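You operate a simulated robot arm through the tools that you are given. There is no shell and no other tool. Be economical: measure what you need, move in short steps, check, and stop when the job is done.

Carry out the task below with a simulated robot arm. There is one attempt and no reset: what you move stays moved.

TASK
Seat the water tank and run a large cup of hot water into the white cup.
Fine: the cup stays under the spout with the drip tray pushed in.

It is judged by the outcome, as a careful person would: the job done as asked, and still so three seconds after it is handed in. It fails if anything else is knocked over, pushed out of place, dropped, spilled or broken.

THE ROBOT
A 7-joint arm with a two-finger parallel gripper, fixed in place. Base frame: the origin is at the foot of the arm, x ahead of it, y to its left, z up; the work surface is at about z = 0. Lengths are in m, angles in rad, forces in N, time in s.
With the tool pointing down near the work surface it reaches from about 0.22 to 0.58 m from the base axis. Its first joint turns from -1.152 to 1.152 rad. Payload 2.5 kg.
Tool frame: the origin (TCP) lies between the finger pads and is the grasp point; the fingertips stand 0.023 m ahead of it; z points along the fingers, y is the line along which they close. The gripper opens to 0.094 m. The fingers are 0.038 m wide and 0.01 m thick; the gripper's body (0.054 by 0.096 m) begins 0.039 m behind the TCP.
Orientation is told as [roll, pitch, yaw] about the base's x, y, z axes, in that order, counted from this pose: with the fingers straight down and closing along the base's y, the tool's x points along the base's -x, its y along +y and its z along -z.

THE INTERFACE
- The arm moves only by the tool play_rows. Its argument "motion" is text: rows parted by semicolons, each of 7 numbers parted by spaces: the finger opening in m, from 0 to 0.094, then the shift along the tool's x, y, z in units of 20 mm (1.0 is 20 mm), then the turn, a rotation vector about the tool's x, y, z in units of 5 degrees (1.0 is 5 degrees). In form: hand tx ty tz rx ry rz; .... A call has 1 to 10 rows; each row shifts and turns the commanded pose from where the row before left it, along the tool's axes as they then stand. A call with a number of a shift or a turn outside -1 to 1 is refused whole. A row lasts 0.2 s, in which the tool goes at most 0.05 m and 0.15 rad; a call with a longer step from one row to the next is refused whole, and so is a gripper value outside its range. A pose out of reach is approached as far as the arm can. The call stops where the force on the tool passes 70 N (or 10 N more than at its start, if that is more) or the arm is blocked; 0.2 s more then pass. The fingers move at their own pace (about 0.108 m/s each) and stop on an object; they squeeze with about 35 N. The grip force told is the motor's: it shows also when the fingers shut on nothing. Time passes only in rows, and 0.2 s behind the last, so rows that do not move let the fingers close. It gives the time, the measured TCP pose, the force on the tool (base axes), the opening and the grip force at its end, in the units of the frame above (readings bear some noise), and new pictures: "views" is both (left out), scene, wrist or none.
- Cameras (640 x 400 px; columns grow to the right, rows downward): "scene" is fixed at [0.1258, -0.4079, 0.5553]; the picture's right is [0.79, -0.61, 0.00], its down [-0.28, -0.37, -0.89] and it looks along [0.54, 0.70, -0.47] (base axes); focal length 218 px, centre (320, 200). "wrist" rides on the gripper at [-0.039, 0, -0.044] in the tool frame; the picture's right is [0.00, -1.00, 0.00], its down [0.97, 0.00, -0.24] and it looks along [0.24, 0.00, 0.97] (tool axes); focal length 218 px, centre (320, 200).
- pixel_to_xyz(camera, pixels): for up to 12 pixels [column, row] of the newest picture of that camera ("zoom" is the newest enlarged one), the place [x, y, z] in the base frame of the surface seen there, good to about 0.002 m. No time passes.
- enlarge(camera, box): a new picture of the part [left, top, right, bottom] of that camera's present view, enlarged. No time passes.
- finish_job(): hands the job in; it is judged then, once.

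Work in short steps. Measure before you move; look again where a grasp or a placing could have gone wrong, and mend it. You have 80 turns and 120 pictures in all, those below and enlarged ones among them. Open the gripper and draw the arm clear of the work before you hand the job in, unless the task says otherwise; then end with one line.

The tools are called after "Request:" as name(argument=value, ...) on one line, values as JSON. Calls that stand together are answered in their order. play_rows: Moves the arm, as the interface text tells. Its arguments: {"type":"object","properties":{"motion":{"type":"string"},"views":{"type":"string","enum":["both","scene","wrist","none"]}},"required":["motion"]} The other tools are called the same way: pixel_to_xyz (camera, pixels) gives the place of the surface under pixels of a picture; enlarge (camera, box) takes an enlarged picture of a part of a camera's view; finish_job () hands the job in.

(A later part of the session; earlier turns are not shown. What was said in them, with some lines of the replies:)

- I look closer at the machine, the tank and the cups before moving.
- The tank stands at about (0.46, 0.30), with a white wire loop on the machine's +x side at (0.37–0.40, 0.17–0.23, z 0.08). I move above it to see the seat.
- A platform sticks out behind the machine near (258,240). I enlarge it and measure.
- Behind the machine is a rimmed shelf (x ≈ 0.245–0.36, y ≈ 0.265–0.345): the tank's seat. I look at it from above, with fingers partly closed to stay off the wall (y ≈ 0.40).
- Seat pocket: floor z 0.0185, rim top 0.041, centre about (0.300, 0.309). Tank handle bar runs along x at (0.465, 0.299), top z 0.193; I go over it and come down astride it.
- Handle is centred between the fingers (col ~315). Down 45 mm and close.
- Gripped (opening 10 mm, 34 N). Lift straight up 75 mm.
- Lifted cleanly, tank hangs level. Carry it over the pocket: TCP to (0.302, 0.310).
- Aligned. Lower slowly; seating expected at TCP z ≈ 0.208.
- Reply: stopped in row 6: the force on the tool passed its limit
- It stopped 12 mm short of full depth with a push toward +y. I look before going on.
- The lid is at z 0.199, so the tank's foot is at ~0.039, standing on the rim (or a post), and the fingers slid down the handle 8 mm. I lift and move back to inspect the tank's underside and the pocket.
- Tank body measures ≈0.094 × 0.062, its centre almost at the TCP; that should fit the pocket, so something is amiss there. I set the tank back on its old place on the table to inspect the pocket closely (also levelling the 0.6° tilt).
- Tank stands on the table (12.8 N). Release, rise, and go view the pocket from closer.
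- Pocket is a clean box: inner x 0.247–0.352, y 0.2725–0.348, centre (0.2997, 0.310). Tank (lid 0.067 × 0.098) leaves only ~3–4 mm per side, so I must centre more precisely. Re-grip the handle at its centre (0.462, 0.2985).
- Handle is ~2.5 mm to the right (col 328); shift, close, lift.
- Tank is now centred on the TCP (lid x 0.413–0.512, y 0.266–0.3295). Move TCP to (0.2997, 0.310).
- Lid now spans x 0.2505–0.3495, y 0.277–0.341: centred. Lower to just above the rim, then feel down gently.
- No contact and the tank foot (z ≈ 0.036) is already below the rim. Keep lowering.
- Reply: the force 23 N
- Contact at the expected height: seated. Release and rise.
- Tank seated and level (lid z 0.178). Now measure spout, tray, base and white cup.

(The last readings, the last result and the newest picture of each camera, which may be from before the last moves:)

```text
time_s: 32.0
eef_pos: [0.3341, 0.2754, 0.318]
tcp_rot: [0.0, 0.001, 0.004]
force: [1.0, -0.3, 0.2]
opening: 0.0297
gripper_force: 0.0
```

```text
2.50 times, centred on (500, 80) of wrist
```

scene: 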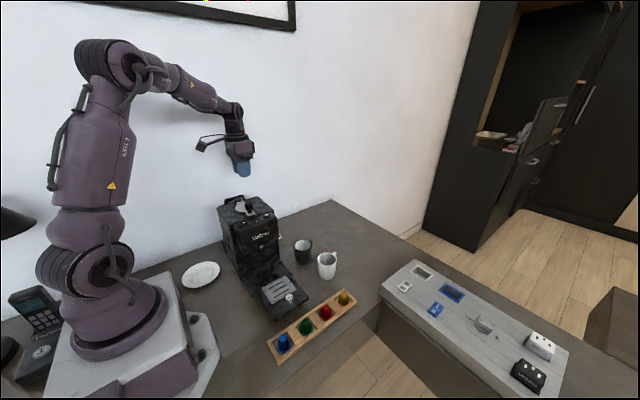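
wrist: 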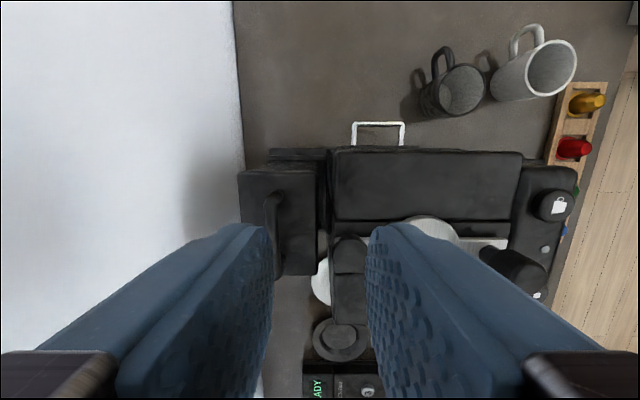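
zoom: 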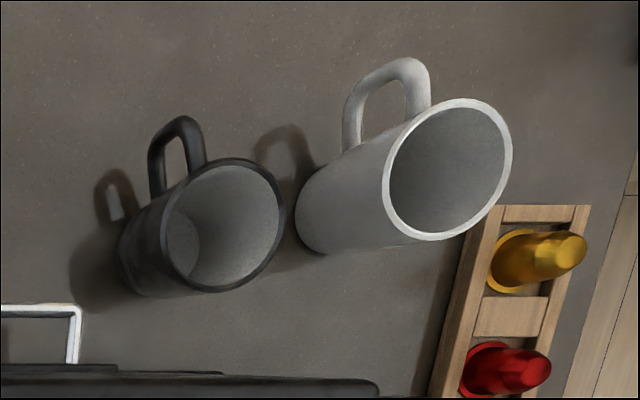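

Spout is at (0.2985, 0.100, z≥0.119); tray grid centre (0.299, 0.0145), so the tray must travel ≈85 mm in +y. I move to look at the tray and cup from above.

Request:
play_rows(motion="0.03 -0.1 -1 -0.2 0 0 0;0.03 -0.1 -1 0 0 0 0;0.03 -0.1 -1 0 0 0 0;0.03 -0.1 -1 0 0 0 0;0.03 -0.1 -1 0 0 0 0;0.03 -0.1 -1 0 0 0 0;0.03 -0.1 -1 0 0 0 0;0.03 -0.1 -1 0 0 0 0;0.03 -0.1 -1 0 0 0 0;0.03 -0.1 -1 0 0 0 0", views="none")

Request:
play_rows(motion="0.09 -0.5 -1 0.3 0 0 0;0.09 -0.5 -1 0.3 0 0 0;0.09 -0.5 -1 0.3 0 0 0;0.09 0 -1 0.3 0 0 0;0.09 0 -0.5 0 0 0 0", views="wrist")

Request:
enlarge(camera="wrist", box=[220, 60, 420, 260])

```text
time_s: 34.2
eef_pos: [0.3567, 0.0752, 0.3177]
tcp_rot: [0.0, 0.003, 0.003]
force: [0.3, 0.5, 0.9]
opening: 0.0299
gripper_force: 0.1
```

```text
time_s: 35.4
eef_pos: [0.3879, -0.0146, 0.2965]
tcp_rot: [0.001, 0.001, 0.002]
force: [0.2, 0.0, 0.5]
opening: 0.0898
gripper_force: 0.1
```

wrist: 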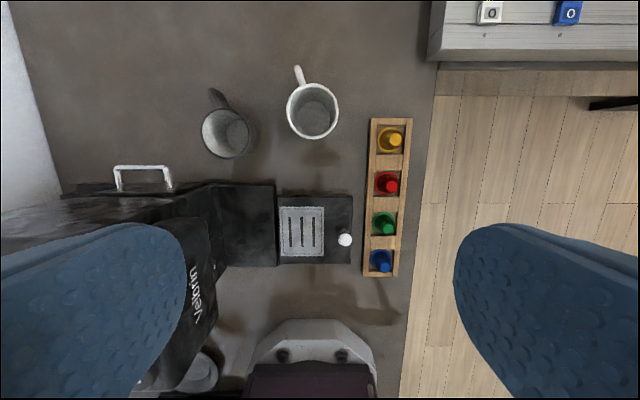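

```text
2.00 times, centred on (320, 160) of wrist
```

zoom: 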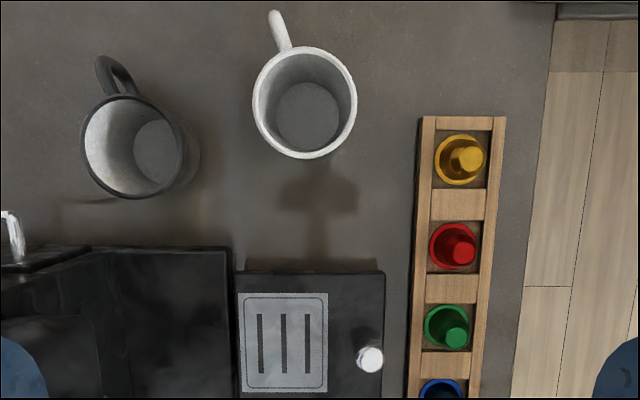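

Request:
pixel_to_xyz(camera="zoom", pixels=[[257, 100], [353, 105], [305, 50], [305, 154], [279, 20], [305, 115], [424, 125], [412, 390], [462, 155], [440, 330], [370, 357], [372, 372]])

Request:
pixel_to_xyz(camera="zoom", pixels=[[238, 290], [328, 294], [283, 294], [283, 388], [383, 275], [240, 275], [229, 255], [345, 330], [234, 320], [200, 300]])

Request:
enlarge(camera="scene", box=[245, 260, 325, 325])

```text
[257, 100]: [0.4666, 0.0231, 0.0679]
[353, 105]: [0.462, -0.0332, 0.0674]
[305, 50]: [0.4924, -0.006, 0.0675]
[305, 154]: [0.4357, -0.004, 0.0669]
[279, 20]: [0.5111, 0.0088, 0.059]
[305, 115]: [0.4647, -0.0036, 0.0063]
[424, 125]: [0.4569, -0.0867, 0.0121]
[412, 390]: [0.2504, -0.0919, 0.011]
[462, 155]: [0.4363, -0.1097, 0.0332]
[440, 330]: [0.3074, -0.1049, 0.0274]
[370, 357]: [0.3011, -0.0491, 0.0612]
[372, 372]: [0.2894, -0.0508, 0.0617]
```

```text
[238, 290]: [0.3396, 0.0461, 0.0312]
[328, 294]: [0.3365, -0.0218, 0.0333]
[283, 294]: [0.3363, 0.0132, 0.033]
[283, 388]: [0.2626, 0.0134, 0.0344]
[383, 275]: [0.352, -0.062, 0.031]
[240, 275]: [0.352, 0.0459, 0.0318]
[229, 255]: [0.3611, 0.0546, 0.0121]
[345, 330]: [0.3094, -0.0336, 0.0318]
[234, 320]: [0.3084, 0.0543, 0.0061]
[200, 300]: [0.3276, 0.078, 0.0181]
```

```text
6.15 times, centred on (285, 292) of scene
```

zoom: 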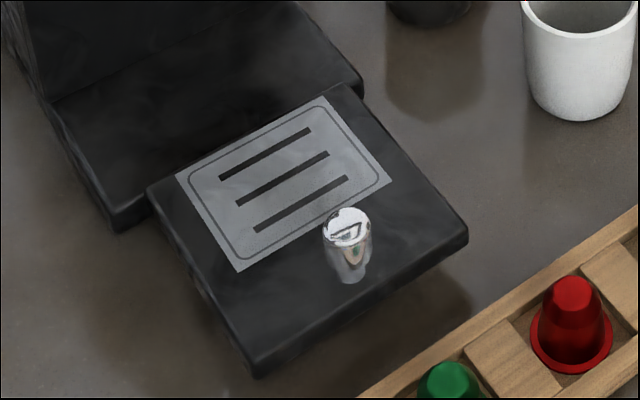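

Tray slides freely at z≈0.019–0.0325 (y −0.062…0.047), knob at (0.30, −0.050). White cup centre (0.464, −0.005), Ø 0.06, handle toward +x. I approach above the cup with fingers open along y.

Request:
play_rows(motion="0.084 -0.47 0.05 0.92 0 0 0;0.084 -0.47 0.05 0.92 0 0 0;0.084 -0.47 0.05 0.92 0 0 0;0.084 -0.47 0.05 0.92 0 0 0;0.084 -0.47 0.05 0.92 0 0 0;0.084 -0.47 0.05 0.92 0 0 0;0.084 -0.47 0.05 0.92 0 0 0;0.084 -0.46 0.05 0.92 0 0 0;0.084 0 0.05 0.92 0 0 0", views="wrist")

```text
time_s: 37.4
eef_pos: [0.4601, -0.0051, 0.1305]
tcp_rot: [0.001, 0.002, 0.002]
force: [-0.5, -0.5, -0.6]
opening: 0.0841
gripper_force: 0.0
```

wrist: 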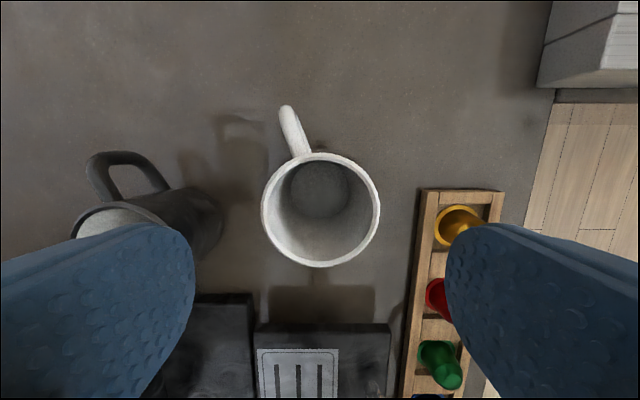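

Centred with clearance to the black cup (edge y≈0.07) and rack (y≈−0.087). Descend 80 mm, then close.

Request:
play_rows(motion="0.084 -0.15 0 0.8 0 0 0;0.084 0 0 0.9 0 0 0;0.084 0 0 0.9 0 0 0;0.084 0 0 0.9 0 0 0;0.084 0 0 0.5 0 0 0;0.084 0 0 0 0 0 0;0 0 0 0 0 0 0;0 0 0 0 0 0 0;0 0 0 0 0 0 0", views="both")

```text
time_s: 39.4
eef_pos: [0.463, -0.0047, 0.0491]
tcp_rot: [0.0, 0.001, 0.002]
force: [-0.4, -0.3, -0.4]
opening: 0.061
gripper_force: 35.2
```

scene: 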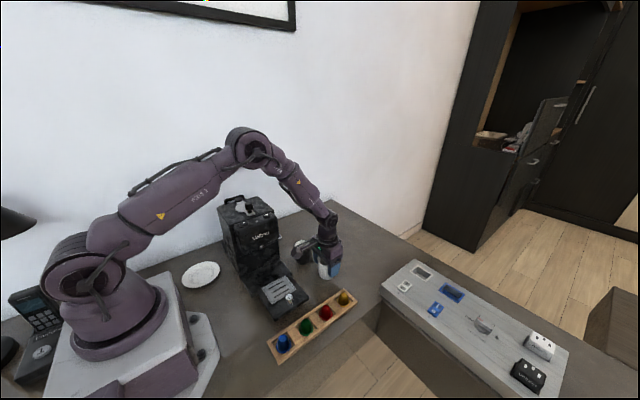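
wrist: 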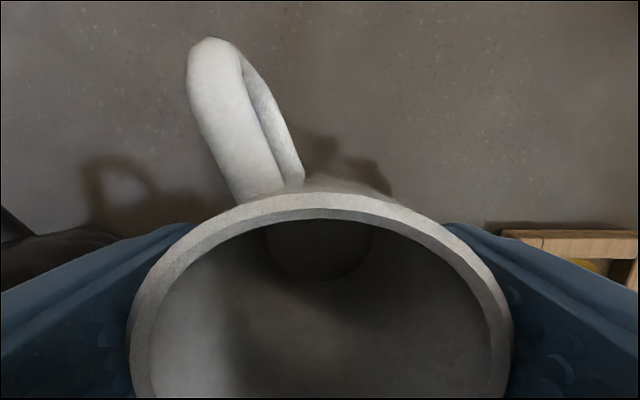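

Cup gripped (61 mm). Lift 75 mm.

Request:
play_rows(motion="0 0 0 -0.5 0 0 0;0 0 0 -0.8 0 0 0;0 0 0 -0.8 0 0 0;0 0 0 -0.8 0 0 0;0 0 0 -0.8 0 0 0;0 0 0 0 0 0 0", views="none")

Request:
play_rows(motion="0 0.6 0.1 0 0 0 0;0 0.9 0.1 0 0 0 0;0 0.9 0.1 0 0 0 0;0 0.9 0.1 0 0 0 0;0 0.9 0.1 0 0 0 0;0 0.9 0.1 0 0 0 0;0 0.9 0.1 0 0 0 0;0 0.9 0.1 0 0 0 0;0 0.9 0.05 0 0 0 0;0 0.4 0 0 0 0 0", views="both")

Request:
enlarge(camera="scene", box=[225, 205, 345, 315])

```text
time_s: 40.8
eef_pos: [0.4621, -0.0067, 0.124]
tcp_rot: [0.0, 0.001, 0.001]
force: [0.2, 0.0, -1.0]
opening: 0.0609
gripper_force: 35.3
```

```text
time_s: 43.0
eef_pos: [0.2998, 0.01, 0.1262]
tcp_rot: [0.002, 0.002, 0.001]
force: [0.1, 0.3, -0.7]
opening: 0.0611
gripper_force: 35.2
```

scene: 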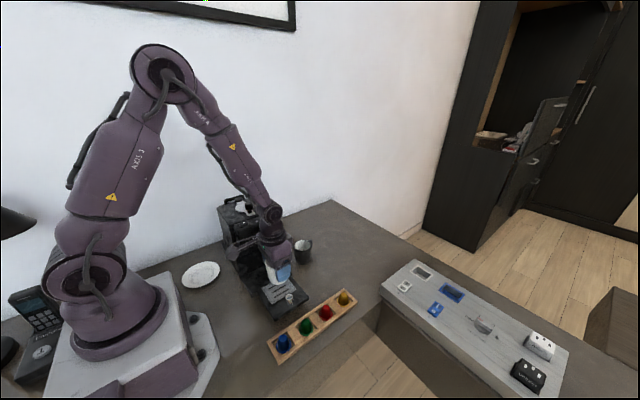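
wrist: 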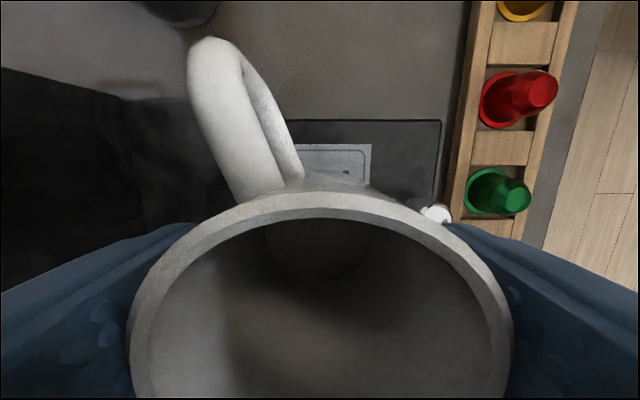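

```text
3.64 times, centred on (285, 260) of scene
```

zoom: 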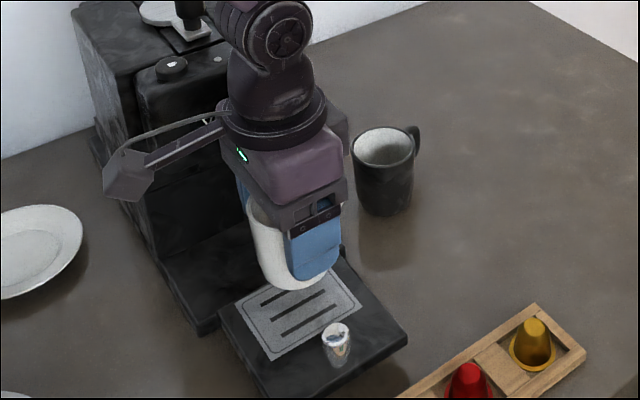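

Before lowering I check how close the boom and flange are to the machine's head.

Request:
pixel_to_xyz(camera="zoom", pixels=[[125, 180], [150, 175], [185, 145], [240, 115], [290, 130], [260, 60], [230, 75], [150, 80], [150, 130], [270, 285]])

```text
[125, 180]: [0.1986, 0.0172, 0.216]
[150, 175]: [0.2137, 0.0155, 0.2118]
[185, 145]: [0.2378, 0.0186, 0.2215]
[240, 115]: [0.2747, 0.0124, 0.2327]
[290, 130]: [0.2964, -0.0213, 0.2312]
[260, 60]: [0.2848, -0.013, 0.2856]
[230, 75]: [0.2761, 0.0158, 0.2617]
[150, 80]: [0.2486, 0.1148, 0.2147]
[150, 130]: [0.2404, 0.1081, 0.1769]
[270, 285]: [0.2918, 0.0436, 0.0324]
```

All at y < 0.05, clear. Lower the cup onto the grid (contact expected at TCP z ≈ 0.082).

Request:
play_rows(motion="0 0 0.1 0.6 0 0 0;0 0 0 0.6 0 0 0;0 0 0 0.5 0 0 0;0 0 0 0.3 0 0 0;0 0 0 0.08 0 0 0;0 0 0 0 0 0 0", views="none")

```text
time_s: 44.4
eef_pos: [0.3001, 0.0133, 0.0831]
tcp_rot: [-0.002, 0.001, 0.002]
force: [0.3, 0.8, -1.3]
opening: 0.0612
gripper_force: 34.6
```

Request:
play_rows(motion="0 0 0 0.05 0 0 0;0 0 0 0.04 0 0 0;0 0 0 0 0 0 0", views="none")

```text
time_s: 45.2
eef_pos: [0.3003, 0.0128, 0.0812]
tcp_rot: [0.0, 0.001, 0.002]
force: [-0.4, 0.3, -0.7]
opening: 0.0609
gripper_force: 34.8
```

Request:
play_rows(motion="0 0 0 0.04 0 0 0;0 0 0 0.02 0 0 0;0 0 0 0 0 0 0", views="scene")

Request:
enlarge(camera="scene", box=[240, 240, 320, 320])

```text
time_s: 46.0
eef_pos: [0.3002, 0.0129, 0.081]
tcp_rot: [-0.001, 0.0, 0.001]
force: [-4.5, 0.5, 10.0]
opening: 0.0613
gripper_force: 35.4
```

scene: 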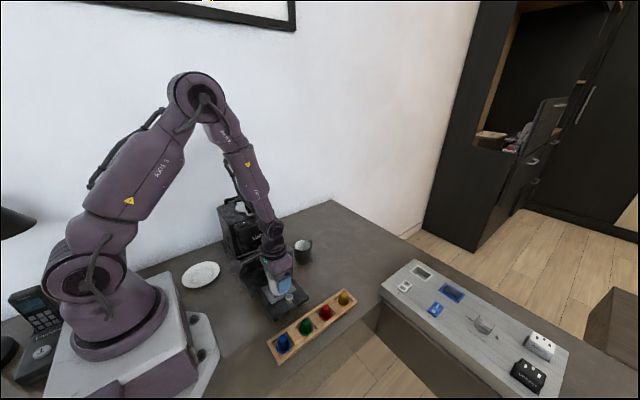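

```text
5.00 times, centred on (280, 280) of scene
```

zoom: 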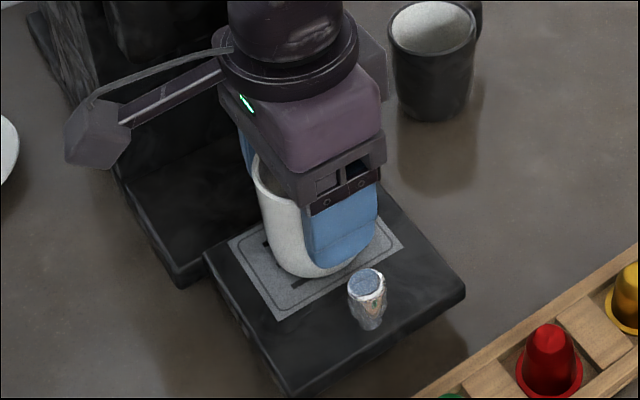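

The cup stands on the tray. Open slightly (the knob is near) and rise.

Request:
play_rows(motion="0.072 0 0 -0.02 0 0 0;0.072 0 0 0 0 0 0;0.072 0 0 -0.4 0 0 0;0.072 0 0 -0.7 0 0 0;0.072 0 0 -0.9 0 0 0;0.072 0 0 -0.9 0 0 0;0.072 -0.5 -0.3 -0.9 0 0 0;0.072 -0.5 -0.4 -0.9 0 0 0", views="both")

Request:
enlarge(camera="wrist", box=[220, 120, 420, 320])

```text
time_s: 47.8
eef_pos: [0.3186, -0.0016, 0.1743]
tcp_rot: [0.0, 0.002, 0.002]
force: [0.2, -0.2, -0.1]
opening: 0.0719
gripper_force: 0.0
```

scene: 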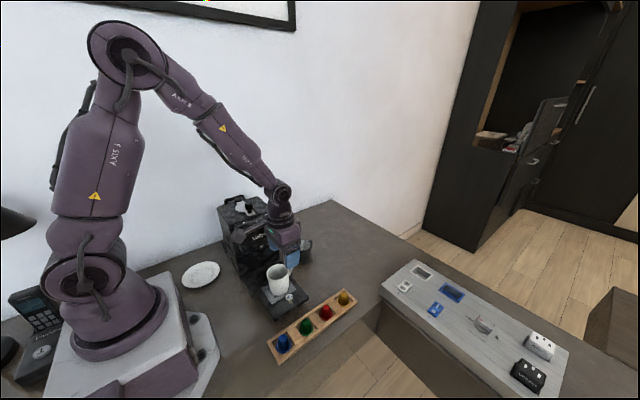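
wrist: 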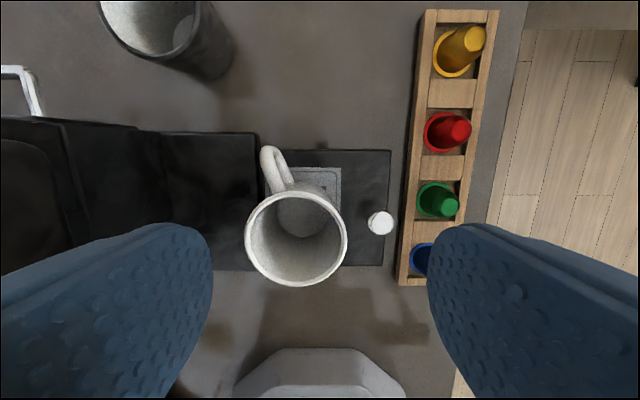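

```text
2.00 times, centred on (320, 220) of wrist
```

zoom: 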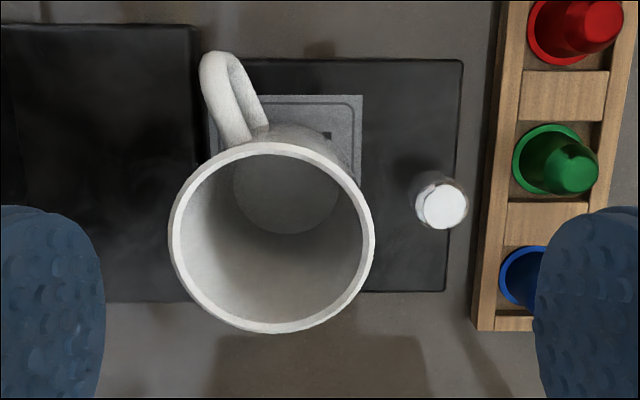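

Cup is on the grid. Next push the tray in by its knob: closed fingers go to the −y side of the knob, y −0.078, tips at z ≈ 0.043 (above the rack).

Request:
pixel_to_xyz(camera="zoom", pixels=[[443, 205], [466, 207], [440, 180], [440, 232], [572, 175], [590, 25], [172, 240], [373, 240], [270, 145], [270, 328], [480, 200]])

Request:
play_rows(motion="0 0.2 -0.98 0 0 0 0;0 0.2 -0.98 0 0 0 0;0 0.2 -0.98 0 0 0 0;0 0.2 -0.9 0 0 0 0;0 0.13 0 0.6 0 0 0;0 0 0 0.8 0 0 0;0 0 0 0 0 0 0", views="both")

Request:
enlarge(camera="scene", box=[240, 230, 340, 330])

```text
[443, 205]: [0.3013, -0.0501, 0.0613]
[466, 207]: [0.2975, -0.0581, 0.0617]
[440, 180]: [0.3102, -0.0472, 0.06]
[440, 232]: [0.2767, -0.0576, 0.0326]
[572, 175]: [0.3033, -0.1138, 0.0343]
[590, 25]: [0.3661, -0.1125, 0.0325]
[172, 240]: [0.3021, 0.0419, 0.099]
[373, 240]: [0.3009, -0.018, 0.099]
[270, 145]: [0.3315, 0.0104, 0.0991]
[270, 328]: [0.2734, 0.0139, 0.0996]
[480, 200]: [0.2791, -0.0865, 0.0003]
```

```text
time_s: 49.4
eef_pos: [0.3009, -0.0775, 0.1469]
tcp_rot: [-0.002, 0.003, 0.0]
force: [-0.1, -0.4, -0.1]
opening: 0.0
gripper_force: 34.6
```

scene: 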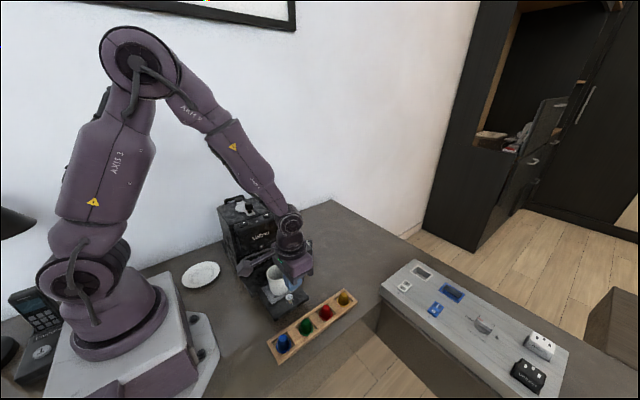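
wrist: 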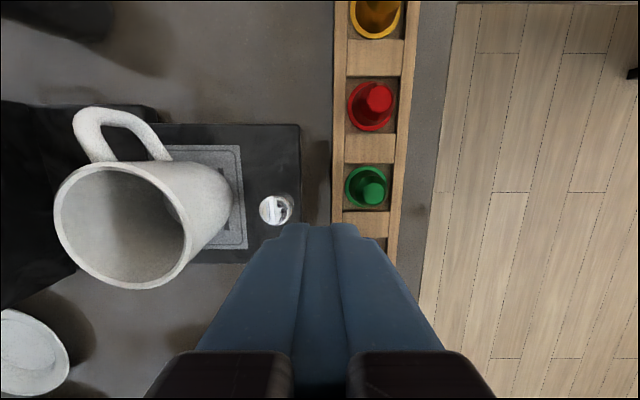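

```text
4.00 times, centred on (290, 280) of scene
```

zoom: 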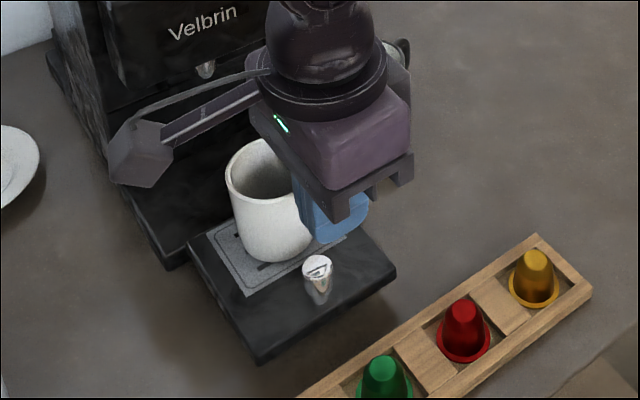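

Fingers at y −0.0775, knob face at −0.058; clear of the green capsule (top z≈0.035). Descend to z ≈ 0.066.

Request:
play_rows(motion="0 0 0 0.9 0 0 0;0 0 0 0.9 0 0 0;0 0 0 0.9 0 0 0;0 0 0 0.9 0 0 0;0 0 0 0.45 0 0 0;0 0 0 0 0 0 0", views="both")

Request:
enlarge(camera="scene", box=[240, 230, 340, 330])

```text
time_s: 50.8
eef_pos: [0.3024, -0.0785, 0.0643]
tcp_rot: [-0.001, 0.002, 0.002]
force: [-0.3, -0.4, 0.4]
opening: 0.0
gripper_force: 35.1
```

scene: 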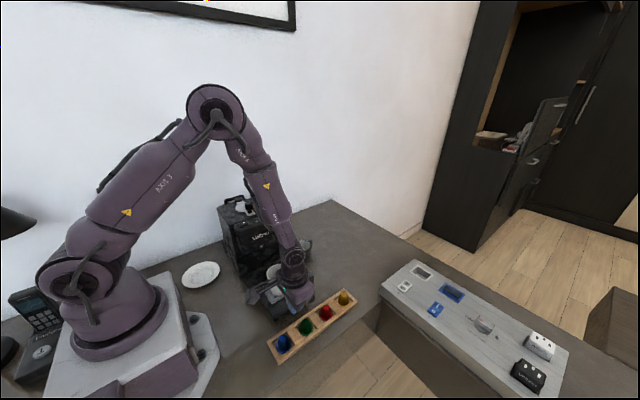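
wrist: 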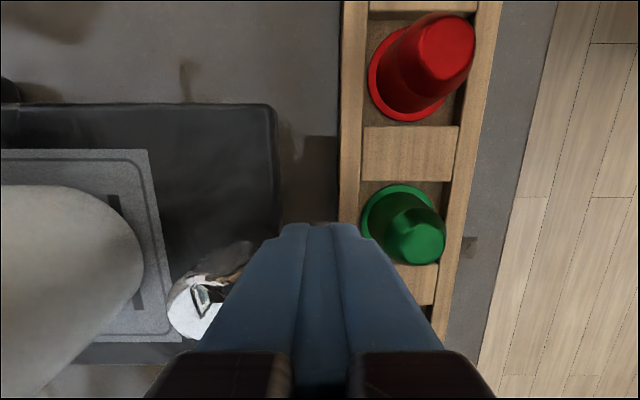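

```text
4.00 times, centred on (290, 280) of scene
```

zoom: 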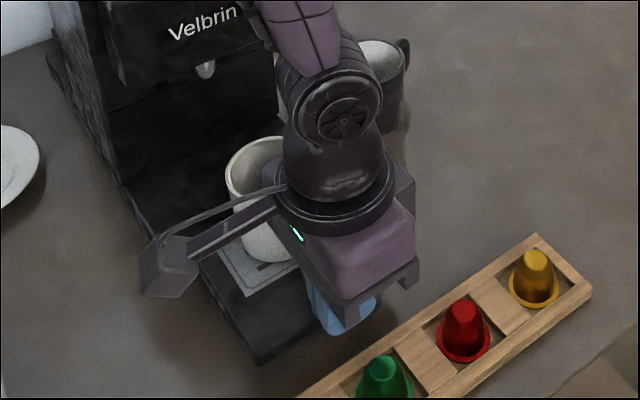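

Push +y slowly (30 mm/s) so the cup rides along.

Request:
play_rows(motion="0 0 0.2 0 0 0 0;0 0 0.2 0 0 0 0;0 0 0.15 0 0 0 0;0 0 0.2 0 0 0 0;0 0 0.25 0 0 0 0;0 0 0.25 0 0 0 0;0 0 0.25 0 0 0 0;0 0 0.25 0 0 0 0;0 0 0.25 0 0 0 0;0 0 0.2 0 0 0 0", views="scene")

Request:
enlarge(camera="scene", box=[230, 220, 330, 320])

```text
time_s: 53.0
eef_pos: [0.3007, -0.0336, 0.0649]
tcp_rot: [-0.001, 0.002, 0.002]
force: [0.5, -0.2, -0.4]
opening: 0.0
gripper_force: 35.2
```

scene: 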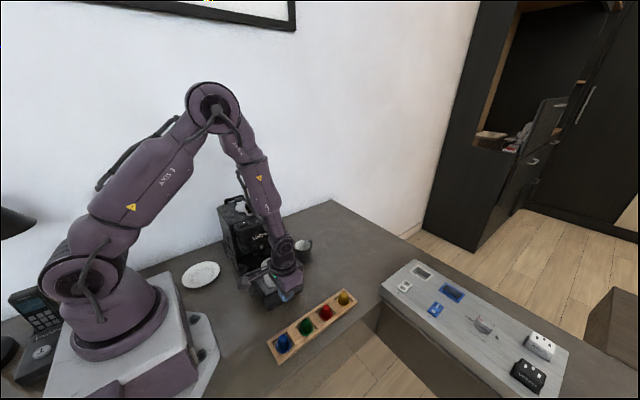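

```text
4.00 times, centred on (280, 270) of scene
```

zoom: 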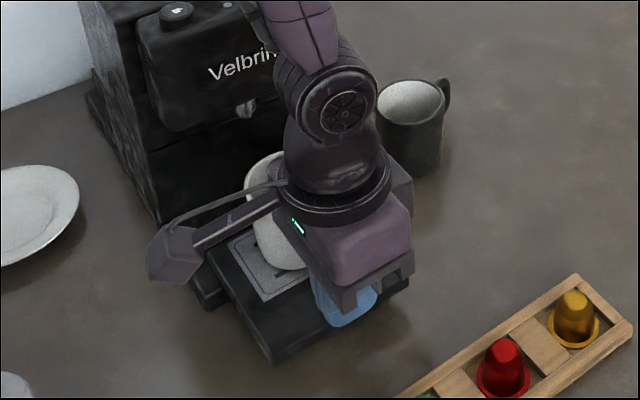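

The tray is sliding with the cup, no resistance. Continue.

Request:
play_rows(motion="0 0 0.2 0 0 0 0;0 0 0.25 0 0 0 0;0 0 0.25 0 0 0 0;0 0 0.25 0 0 0 0;0 0 0.25 0 0 0 0;0 0 0.25 0 0 0 0;0 0 0.25 0 0 0 0;0 0 0.25 0 0 0 0;0 0 0.2 0 0 0 0;0 0 0.1 0 0 0 0", views="scene")

Request:
enlarge(camera="scene", box=[230, 220, 330, 320])

```text
time_s: 55.2
eef_pos: [0.3028, 0.0117, 0.0644]
tcp_rot: [-0.002, 0.001, 0.001]
force: [1.0, -0.5, 0.1]
opening: 0.0
gripper_force: 34.5
```

scene: 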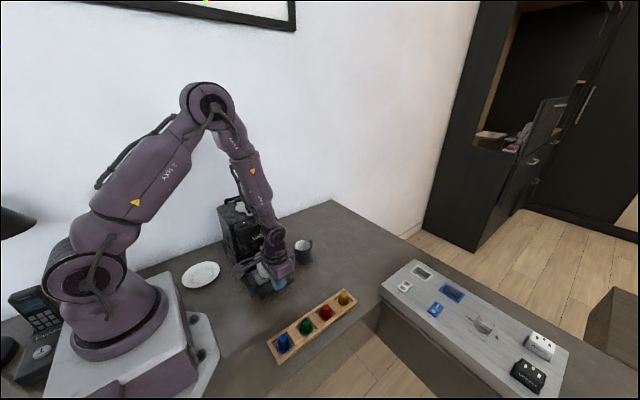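

```text
4.00 times, centred on (280, 270) of scene
```

zoom: 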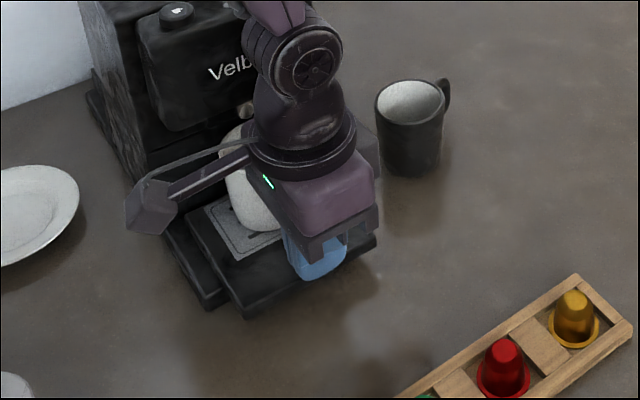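

Request:
play_rows(motion="0 0 0.12 0 0 0 0;0 0 0.12 0 0 0 0;0 0 0.1 0 0 0 0;0 0 0.1 0 0 0 0;0 0 0 0 0 0 0", views="none")

```text
time_s: 56.4
eef_pos: [0.3021, 0.0165, 0.0657]
tcp_rot: [-0.006, 0.001, -0.006]
force: [-2.9, -31.1, 9.2]
opening: 0.0
gripper_force: 34.8
```

A hard stop at y = 0.0165 (−31 N), 85 mm of travel as predicted. Back off −y, then up, and look.

Request:
play_rows(motion="0 0 -0.3 0 0 0 0;0 0 -0.8 0 0 0 0;0 0 -0.8 -0.5 0 0 0;0 0 -0.8 -0.9 0 0 0;0 0 -0.8 -0.9 0 0 0;0 0 -0.5 -0.9 0 0 0;0 -0.5 0 -0.9 0 0 0;0 -0.9 0 -0.9 0 0 0;0 -0.9 0 -0.9 0 0 0;0 -0.9 0 -0.9 0 0 0", views="both")

Request:
enlarge(camera="scene", box=[210, 190, 330, 310])

```text
time_s: 58.6
eef_pos: [0.366, -0.0581, 0.2035]
tcp_rot: [0.001, 0.001, 0.001]
force: [0.4, -0.2, -0.9]
opening: 0.0
gripper_force: 34.9
```

scene: 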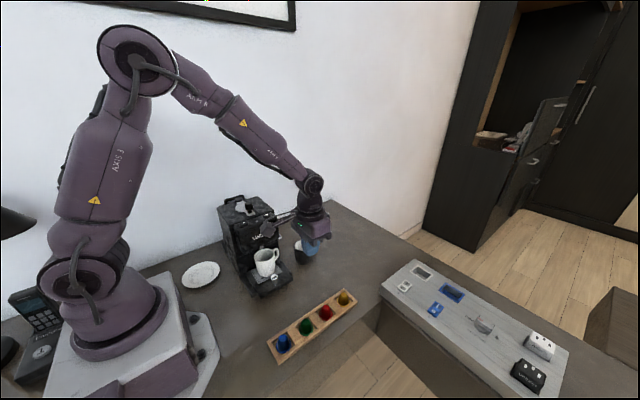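
wrist: 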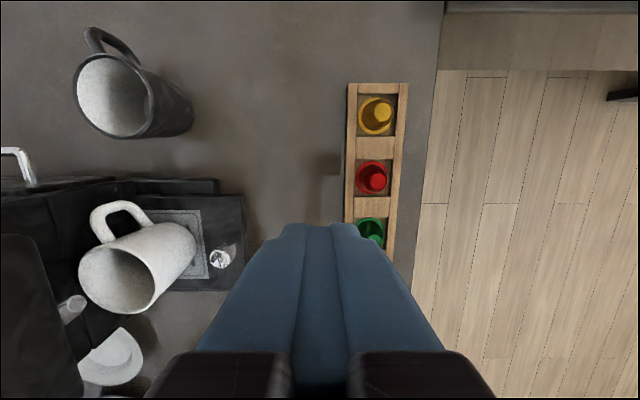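

```text
3.33 times, centred on (270, 250) of scene
```

zoom: 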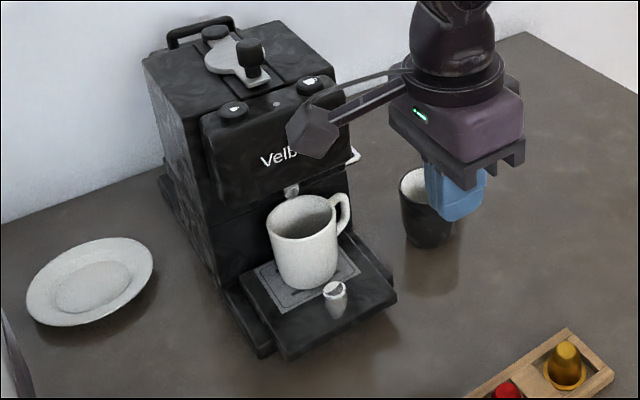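

Request:
pixel_to_xyz(camera="zoom", pixels=[[270, 228], [334, 215], [300, 238], [291, 192], [336, 288], [396, 298], [290, 340], [270, 265], [312, 84], [234, 106], [275, 104]])

Request:
pixel_to_xyz(camera="wrist", pixels=[[81, 275], [154, 285], [118, 249], [130, 313], [220, 259], [243, 240]])

```text
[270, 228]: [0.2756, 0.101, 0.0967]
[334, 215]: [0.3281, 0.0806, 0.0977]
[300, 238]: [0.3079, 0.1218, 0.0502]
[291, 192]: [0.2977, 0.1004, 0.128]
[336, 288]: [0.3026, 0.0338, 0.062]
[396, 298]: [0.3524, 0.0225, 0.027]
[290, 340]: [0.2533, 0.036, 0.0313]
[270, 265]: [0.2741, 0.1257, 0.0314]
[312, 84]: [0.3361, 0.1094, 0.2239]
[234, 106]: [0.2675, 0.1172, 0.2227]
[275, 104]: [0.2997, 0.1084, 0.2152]
```

```text
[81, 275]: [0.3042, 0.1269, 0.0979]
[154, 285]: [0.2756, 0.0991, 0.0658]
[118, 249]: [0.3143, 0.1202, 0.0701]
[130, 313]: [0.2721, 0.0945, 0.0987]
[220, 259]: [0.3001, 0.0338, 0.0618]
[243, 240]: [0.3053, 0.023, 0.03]
```

Cup centre (0.302, 0.097) under the spout (0.298, 0.1005); tray in (front y 0.0225). Now to the large-cup button at (0.334, 0.115, z 0.2235): rise and move above it with closed fingers.

Request:
play_rows(motion="0 0 0 -0.95 0 0 0;0 0 0 -0.95 0 0 0;0 0.2 0.2 -0.95 0 0 0;0 0.2 0.95 -0.95 0 0 0;0 0.2 0.95 -0.6 0 0 0;0 0.2 0.95 0 0 0 0;0 0.2 0.95 0 0 0 0;0 0.2 0.95 0 0 0 0;0 0.2 0.95 0 0 0 0;0 0.2 0.95 0 0 0 0", views="none")

Request:
play_rows(motion="0 0 0.9 0 0 0 0;0 0 0.85 0 0 0 0;0 0 0 0 0 0 0", views="both")

Request:
enlarge(camera="scene", box=[210, 170, 300, 260])

```text
time_s: 60.8
eef_pos: [0.3328, 0.0757, 0.2873]
tcp_rot: [0.0, 0.0, 0.002]
force: [-0.5, 0.1, -0.2]
opening: 0.0001
gripper_force: 34.8
```

```text
time_s: 61.6
eef_pos: [0.3323, 0.111, 0.2892]
tcp_rot: [0.001, 0.002, 0.002]
force: [-0.2, -0.4, 0.4]
opening: 0.0
gripper_force: 35.1
```

scene: 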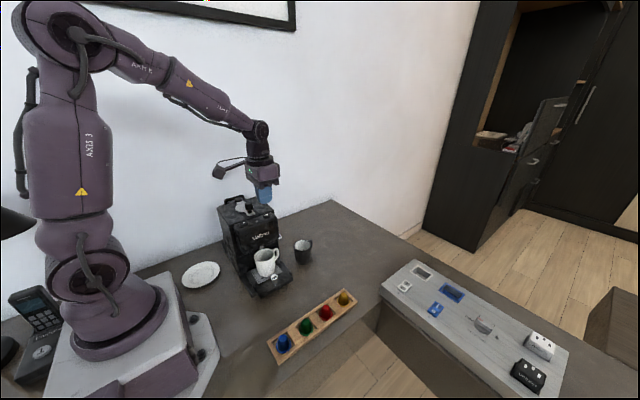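
wrist: 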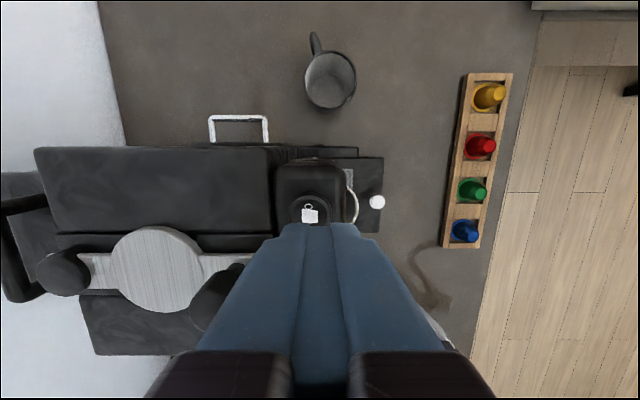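

```text
4.44 times, centred on (255, 215) of scene
```

zoom: 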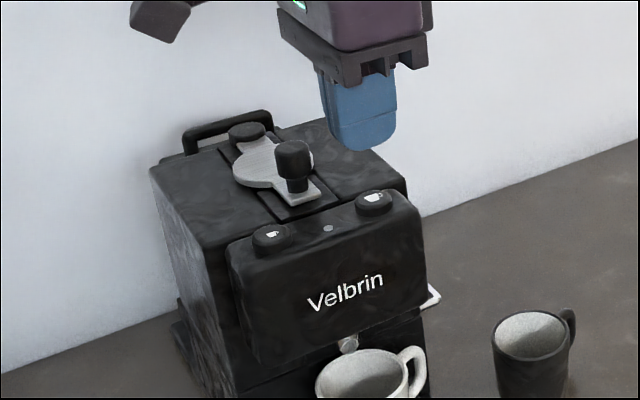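

Request:
pixel_to_xyz(camera="wrist", pixels=[[310, 198], [310, 215], [292, 210], [328, 205], [300, 220]])

Request:
pixel_to_xyz(camera="zoom", pixels=[[356, 200], [392, 196], [375, 191], [373, 209], [374, 200], [327, 228]])

```text
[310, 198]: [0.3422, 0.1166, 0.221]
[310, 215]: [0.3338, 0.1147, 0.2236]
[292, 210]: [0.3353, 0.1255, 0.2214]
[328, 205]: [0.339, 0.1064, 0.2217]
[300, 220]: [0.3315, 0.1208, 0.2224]
```

```text
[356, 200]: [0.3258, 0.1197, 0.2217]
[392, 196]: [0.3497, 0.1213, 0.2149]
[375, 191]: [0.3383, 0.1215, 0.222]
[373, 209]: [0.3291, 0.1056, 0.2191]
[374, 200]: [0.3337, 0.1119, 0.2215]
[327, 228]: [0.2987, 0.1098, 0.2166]
```

Button centre (0.334, 0.115), top z 0.2225. Align and go down to 2–3 mm above it, then feel for it.

Request:
play_rows(motion="0 -0.08 0.2 0.5 0 0 0;0 0 0 0.6 0 0 0;0 0 0 0.5 0 0 0;0 0 0 0.35 0 0 0;0 0 0 0.1 0 0 0;0 0 0 0 0 0 0", views="scene")

Request:
enlarge(camera="scene", box=[210, 180, 300, 270])

```text
time_s: 63.0
eef_pos: [0.335, 0.1159, 0.2497]
tcp_rot: [0.001, 0.001, 0.001]
force: [-0.3, -0.1, -0.1]
opening: 0.0
gripper_force: 35.0
```

scene: 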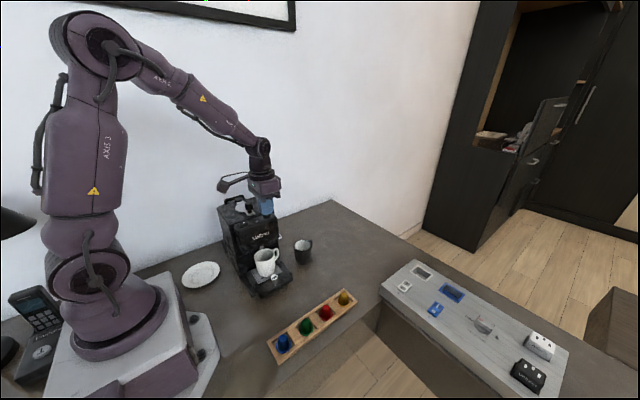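

```text
4.44 times, centred on (255, 225) of scene
```

zoom: 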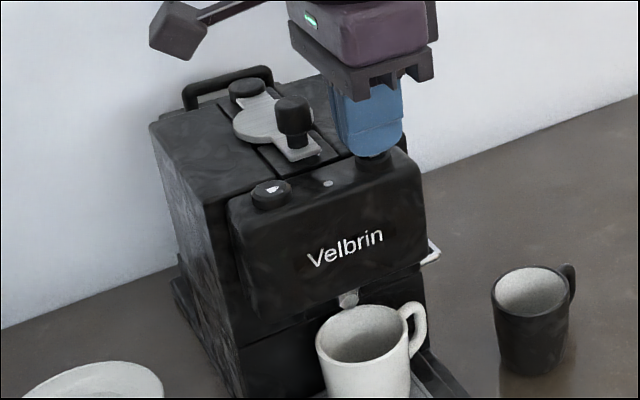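

Right over the button. Press down in small steps, a few mm, then look.

Request:
play_rows(motion="0 0 0 0.1 0 0 0;0 0 0 0.1 0 0 0;0 0 0 0.1 0 0 0;0 0 0 0 0 0 0", views="none")

```text
time_s: 64.0
eef_pos: [0.335, 0.117, 0.2428]
tcp_rot: [-0.001, 0.002, 0.001]
force: [0.1, 0.6, 0.9]
opening: 0.0002
gripper_force: 34.9
```

Request:
play_rows(motion="0 0 0 0.08 0 0 0;0 0 0 0.06 0 0 0;0 0 0 0 0 0 0", views="scene")

Request:
enlarge(camera="scene", box=[210, 180, 300, 270])

```text
time_s: 64.8
eef_pos: [0.3361, 0.1158, 0.2396]
tcp_rot: [0.0, 0.003, 0.002]
force: [-3.9, -2.0, 10.6]
opening: 0.0002
gripper_force: 35.2
```

scene: 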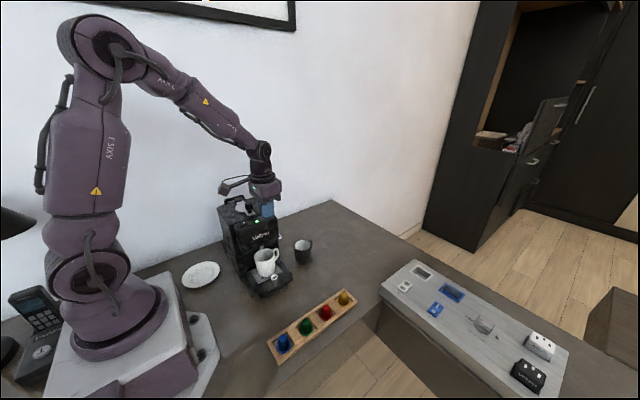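

```text
4.44 times, centred on (255, 225) of scene
```

zoom: 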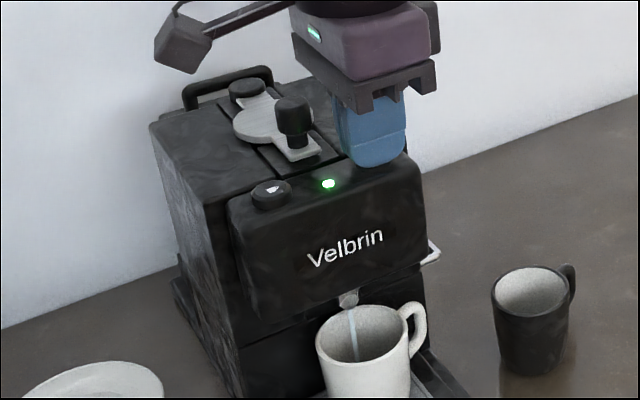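

The LED is green and water runs into the cup. Release the button by rising, move clear, and wait for the run to end.

Request:
play_rows(motion="0 0 0 -0.4 0 0 0;0 0 0 -0.8 0 0 0;0 0 0 -0.9 0 0 0;0 0 0 -0.9 0 0 0;0.04 0 -0.5 -0.9 0 0 0;0.04 0 -0.9 -0.5 0 0 0;0.04 -0.5 -0.9 0 0 0 0;0.04 -0.5 -0.9 0 0 0 0;0.04 -0.5 -0.9 0 0 0 0;0.04 -0.5 -0.9 0 0 0 0", views="scene")

Request:
enlarge(camera="scene", box=[210, 190, 310, 290])

```text
time_s: 67.0
eef_pos: [0.3758, 0.0156, 0.3269]
tcp_rot: [0.001, 0.003, 0.002]
force: [-0.7, 0.6, 0.1]
opening: 0.0399
gripper_force: 0.1
```

scene: 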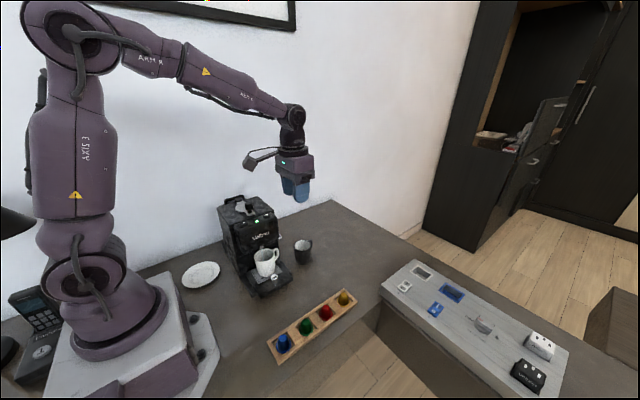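

```text
4.00 times, centred on (260, 240) of scene
```

zoom: 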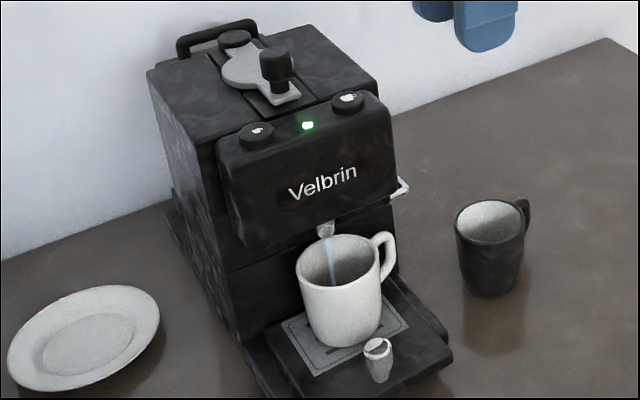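

Still running. Wait, opening the gripper.

Request:
play_rows(motion="0.094 0 0 0 0 0 0;0.094 0 0 0 0 0 0;0.094 0 0 0 0 0 0;0.094 0 0 0 0 0 0;0.094 0 0 0 0 0 0;0.094 0 0 0 0 0 0;0.094 0 0 0 0 0 0;0.094 0 0 0 0 0 0;0.094 0 0 0 0 0 0;0.094 0 0 0 0 0 0", views="none")

Request:
play_rows(motion="0.094 0 0 0 0 0 0;0.094 0 0 0 0 0 0;0.094 0 0 0 0 0 0;0.094 0 0 0 0 0 0;0.094 0 0 0 0 0 0;0.094 0 0 0 0 0 0;0.094 0 0 0 0 0 0;0.094 0 0 0 0 0 0;0.094 0 0 0 0 0 0;0.094 0 0 0 0 0 0", views="none")

Request:
enlarge(camera="scene", box=[210, 190, 310, 290])

```text
time_s: 69.2
eef_pos: [0.376, 0.0154, 0.3264]
tcp_rot: [0.0, -0.001, 0.002]
force: [-0.3, -0.7, 1.0]
opening: 0.0937
gripper_force: 0.2
```

```text
time_s: 71.4
eef_pos: [0.3768, 0.0156, 0.3265]
tcp_rot: [0.0, 0.001, 0.002]
force: [0.1, -0.1, 0.0]
opening: 0.0941
gripper_force: 0.0
```

```text
4.00 times, centred on (260, 240) of scene
```

zoom: 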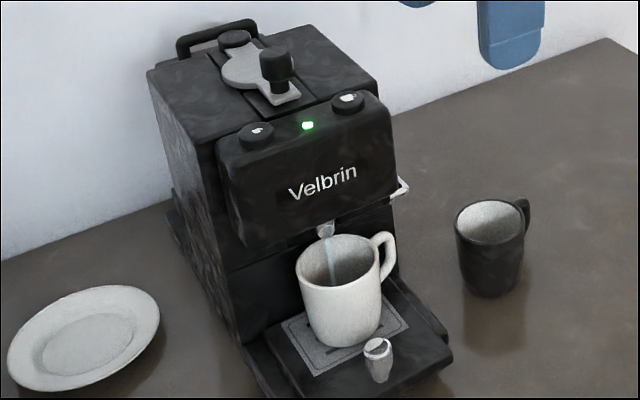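

Still running at 71.4 s (level rising in the cup); keep waiting.

Request:
play_rows(motion="0.094 0 0 0 0 0 0;0.094 0 0 0 0 0 0;0.094 0 0 0 0 0 0;0.094 0 0 0 0 0 0;0.094 0 0 0 0 0 0;0.094 0 0 0 0 0 0;0.094 0 0 0 0 0 0;0.094 0 0 0 0 0 0;0.094 0 0 0 0 0 0;0.094 0 0 0 0 0 0", views="none")

Request:
play_rows(motion="0.094 0 0 0 0 0 0;0.094 0 0 0 0 0 0;0.094 0 0 0 0 0 0;0.094 0 0 0 0 0 0;0.094 0 0 0 0 0 0;0.094 0 0 0 0 0 0;0.094 0 0 0 0 0 0;0.094 0 0 0 0 0 0;0.094 0 0 0 0 0 0;0.094 0 0 0 0 0 0", views="none")

Request:
enlarge(camera="scene", box=[210, 190, 310, 290])

```text
time_s: 73.6
eef_pos: [0.3761, 0.0158, 0.3262]
tcp_rot: [0.0, 0.002, 0.002]
force: [-0.2, 1.0, 0.0]
opening: 0.0944
gripper_force: 0.0
```

```text
time_s: 75.8
eef_pos: [0.3766, 0.0158, 0.3266]
tcp_rot: [-0.001, 0.002, 0.003]
force: [0.8, -0.2, -0.2]
opening: 0.0939
gripper_force: 0.1
```

```text
4.00 times, centred on (260, 240) of scene
```

zoom: 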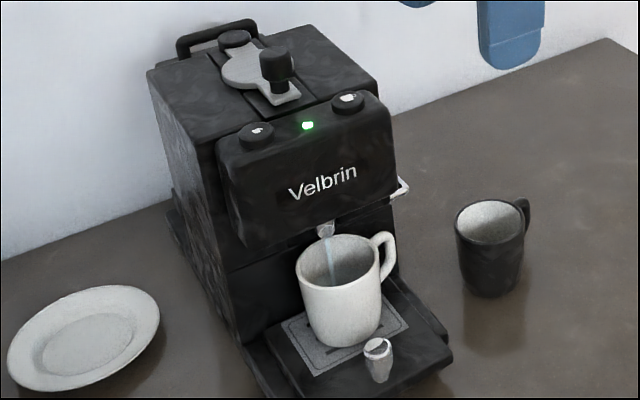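

Request:
play_rows(motion="0.094 0 0 0 0 0 0;0.094 0 0 0 0 0 0;0.094 0 0 0 0 0 0;0.094 0 0 0 0 0 0;0.094 0 0 0 0 0 0;0.094 0 0 0 0 0 0;0.094 0 0 0 0 0 0;0.094 0 0 0 0 0 0;0.094 0 0 0 0 0 0;0.094 0 0 0 0 0 0", views="none")

Request:
play_rows(motion="0.094 0 0 0 0 0 0;0.094 0 0 0 0 0 0;0.094 0 0 0 0 0 0;0.094 0 0 0 0 0 0;0.094 0 0 0 0 0 0;0.094 0 0 0 0 0 0;0.094 0 0 0 0 0 0;0.094 0 0 0 0 0 0;0.094 0 0 0 0 0 0;0.094 0 0 0 0 0 0", views="none")

Request:
enlarge(camera="scene", box=[240, 215, 300, 285])

```text
time_s: 78.0
eef_pos: [0.3757, 0.0157, 0.3273]
tcp_rot: [0.0, 0.0, 0.003]
force: [0.2, 0.9, 0.3]
opening: 0.0943
gripper_force: 0.0
```

```text
time_s: 80.2
eef_pos: [0.3761, 0.0161, 0.3273]
tcp_rot: [-0.001, 0.001, 0.001]
force: [-0.1, 0.8, 0.3]
opening: 0.0938
gripper_force: 0.0
```

```text
5.71 times, centred on (270, 250) of scene
```

zoom: 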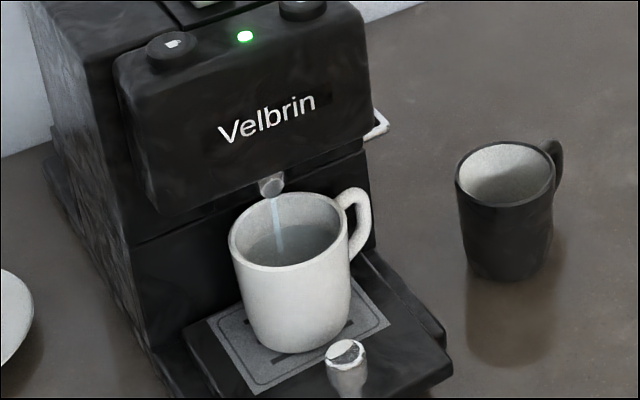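

Request:
pixel_to_xyz(camera="zoom", pixels=[[265, 250], [300, 250], [310, 235]])

Request:
play_rows(motion="0.094 0 0 0 0 0 0;0.094 0 0 0 0 0 0;0.094 0 0 0 0 0 0;0.094 0 0 0 0 0 0;0.094 0 0 0 0 0 0;0.094 0 0 0 0 0 0;0.094 0 0 0 0 0 0;0.094 0 0 0 0 0 0;0.094 0 0 0 0 0 0;0.094 0 0 0 0 0 0", views="none")

Request:
enlarge(camera="scene", box=[240, 215, 300, 285])

```text
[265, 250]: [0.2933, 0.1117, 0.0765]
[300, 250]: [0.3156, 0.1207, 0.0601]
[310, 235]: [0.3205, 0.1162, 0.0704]
```

```text
time_s: 82.4
eef_pos: [0.3753, 0.0159, 0.3274]
tcp_rot: [0.0, 0.001, 0.003]
force: [0.1, 0.0, -0.5]
opening: 0.0939
gripper_force: 0.1
```

```text
5.71 times, centred on (270, 250) of scene
```

zoom: 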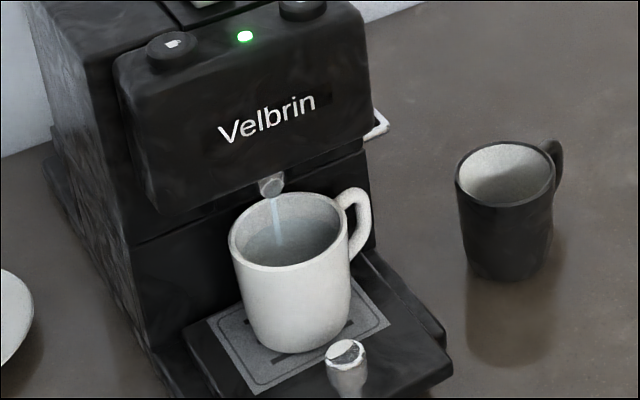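

Level is rising steadily, still below the rim; wait on.

Request:
play_rows(motion="0.094 0 0 0 0 0 0;0.094 0 0 0 0 0 0;0.094 0 0 0 0 0 0;0.094 0 0 0 0 0 0;0.094 0 0 0 0 0 0;0.094 0 0 0 0 0 0;0.094 0 0 0 0 0 0;0.094 0 0 0 0 0 0;0.094 0 0 0 0 0 0;0.094 0 0 0 0 0 0", views="none")

Request:
enlarge(camera="scene", box=[240, 215, 300, 285])

```text
time_s: 84.6
eef_pos: [0.3753, 0.0163, 0.3267]
tcp_rot: [0.002, 0.001, 0.002]
force: [-0.7, 0.0, 0.1]
opening: 0.0941
gripper_force: 0.1
```

```text
5.71 times, centred on (270, 250) of scene
```

zoom: 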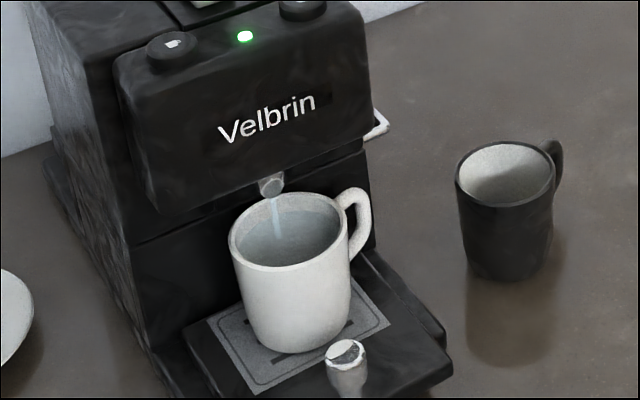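

Request:
play_rows(motion="0.094 0 0 0 0 0 0;0.094 0 0 0 0 0 0;0.094 0 0 0 0 0 0;0.094 0 0 0 0 0 0;0.094 0 0 0 0 0 0;0.094 0 0 0 0 0 0;0.094 0 0 0 0 0 0;0.094 0 0 0 0 0 0;0.094 0 0 0 0 0 0;0.094 0 0 0 0 0 0", views="none")

Request:
enlarge(camera="scene", box=[240, 215, 300, 285])

```text
time_s: 86.8
eef_pos: [0.3751, 0.016, 0.3271]
tcp_rot: [-0.001, 0.002, 0.003]
force: [-0.6, 0.6, -0.3]
opening: 0.0943
gripper_force: 0.1
```

```text
5.71 times, centred on (270, 250) of scene
```

zoom: 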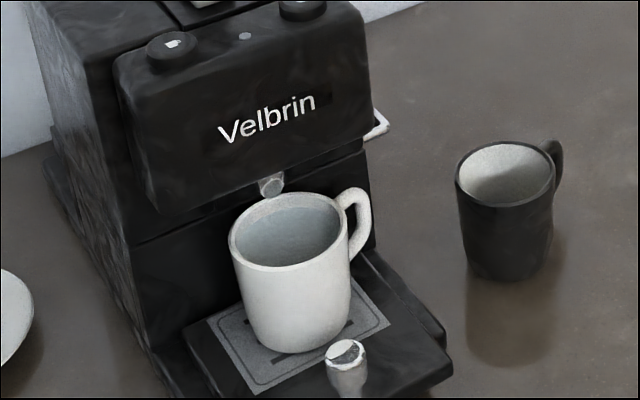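

The run has ended on its own: LED off, stream stopped, cup full below the rim, tray in, arm clear and gripper open.

Request:
finish_job()

```text
The job is handed in.
```

The water tank is seated, and the machine ran a full large cup of hot water into the white cup and stopped by itself. The cup stands under the spout with the drip tray pushed in. Nothing spilled or was knocked over that I could see.
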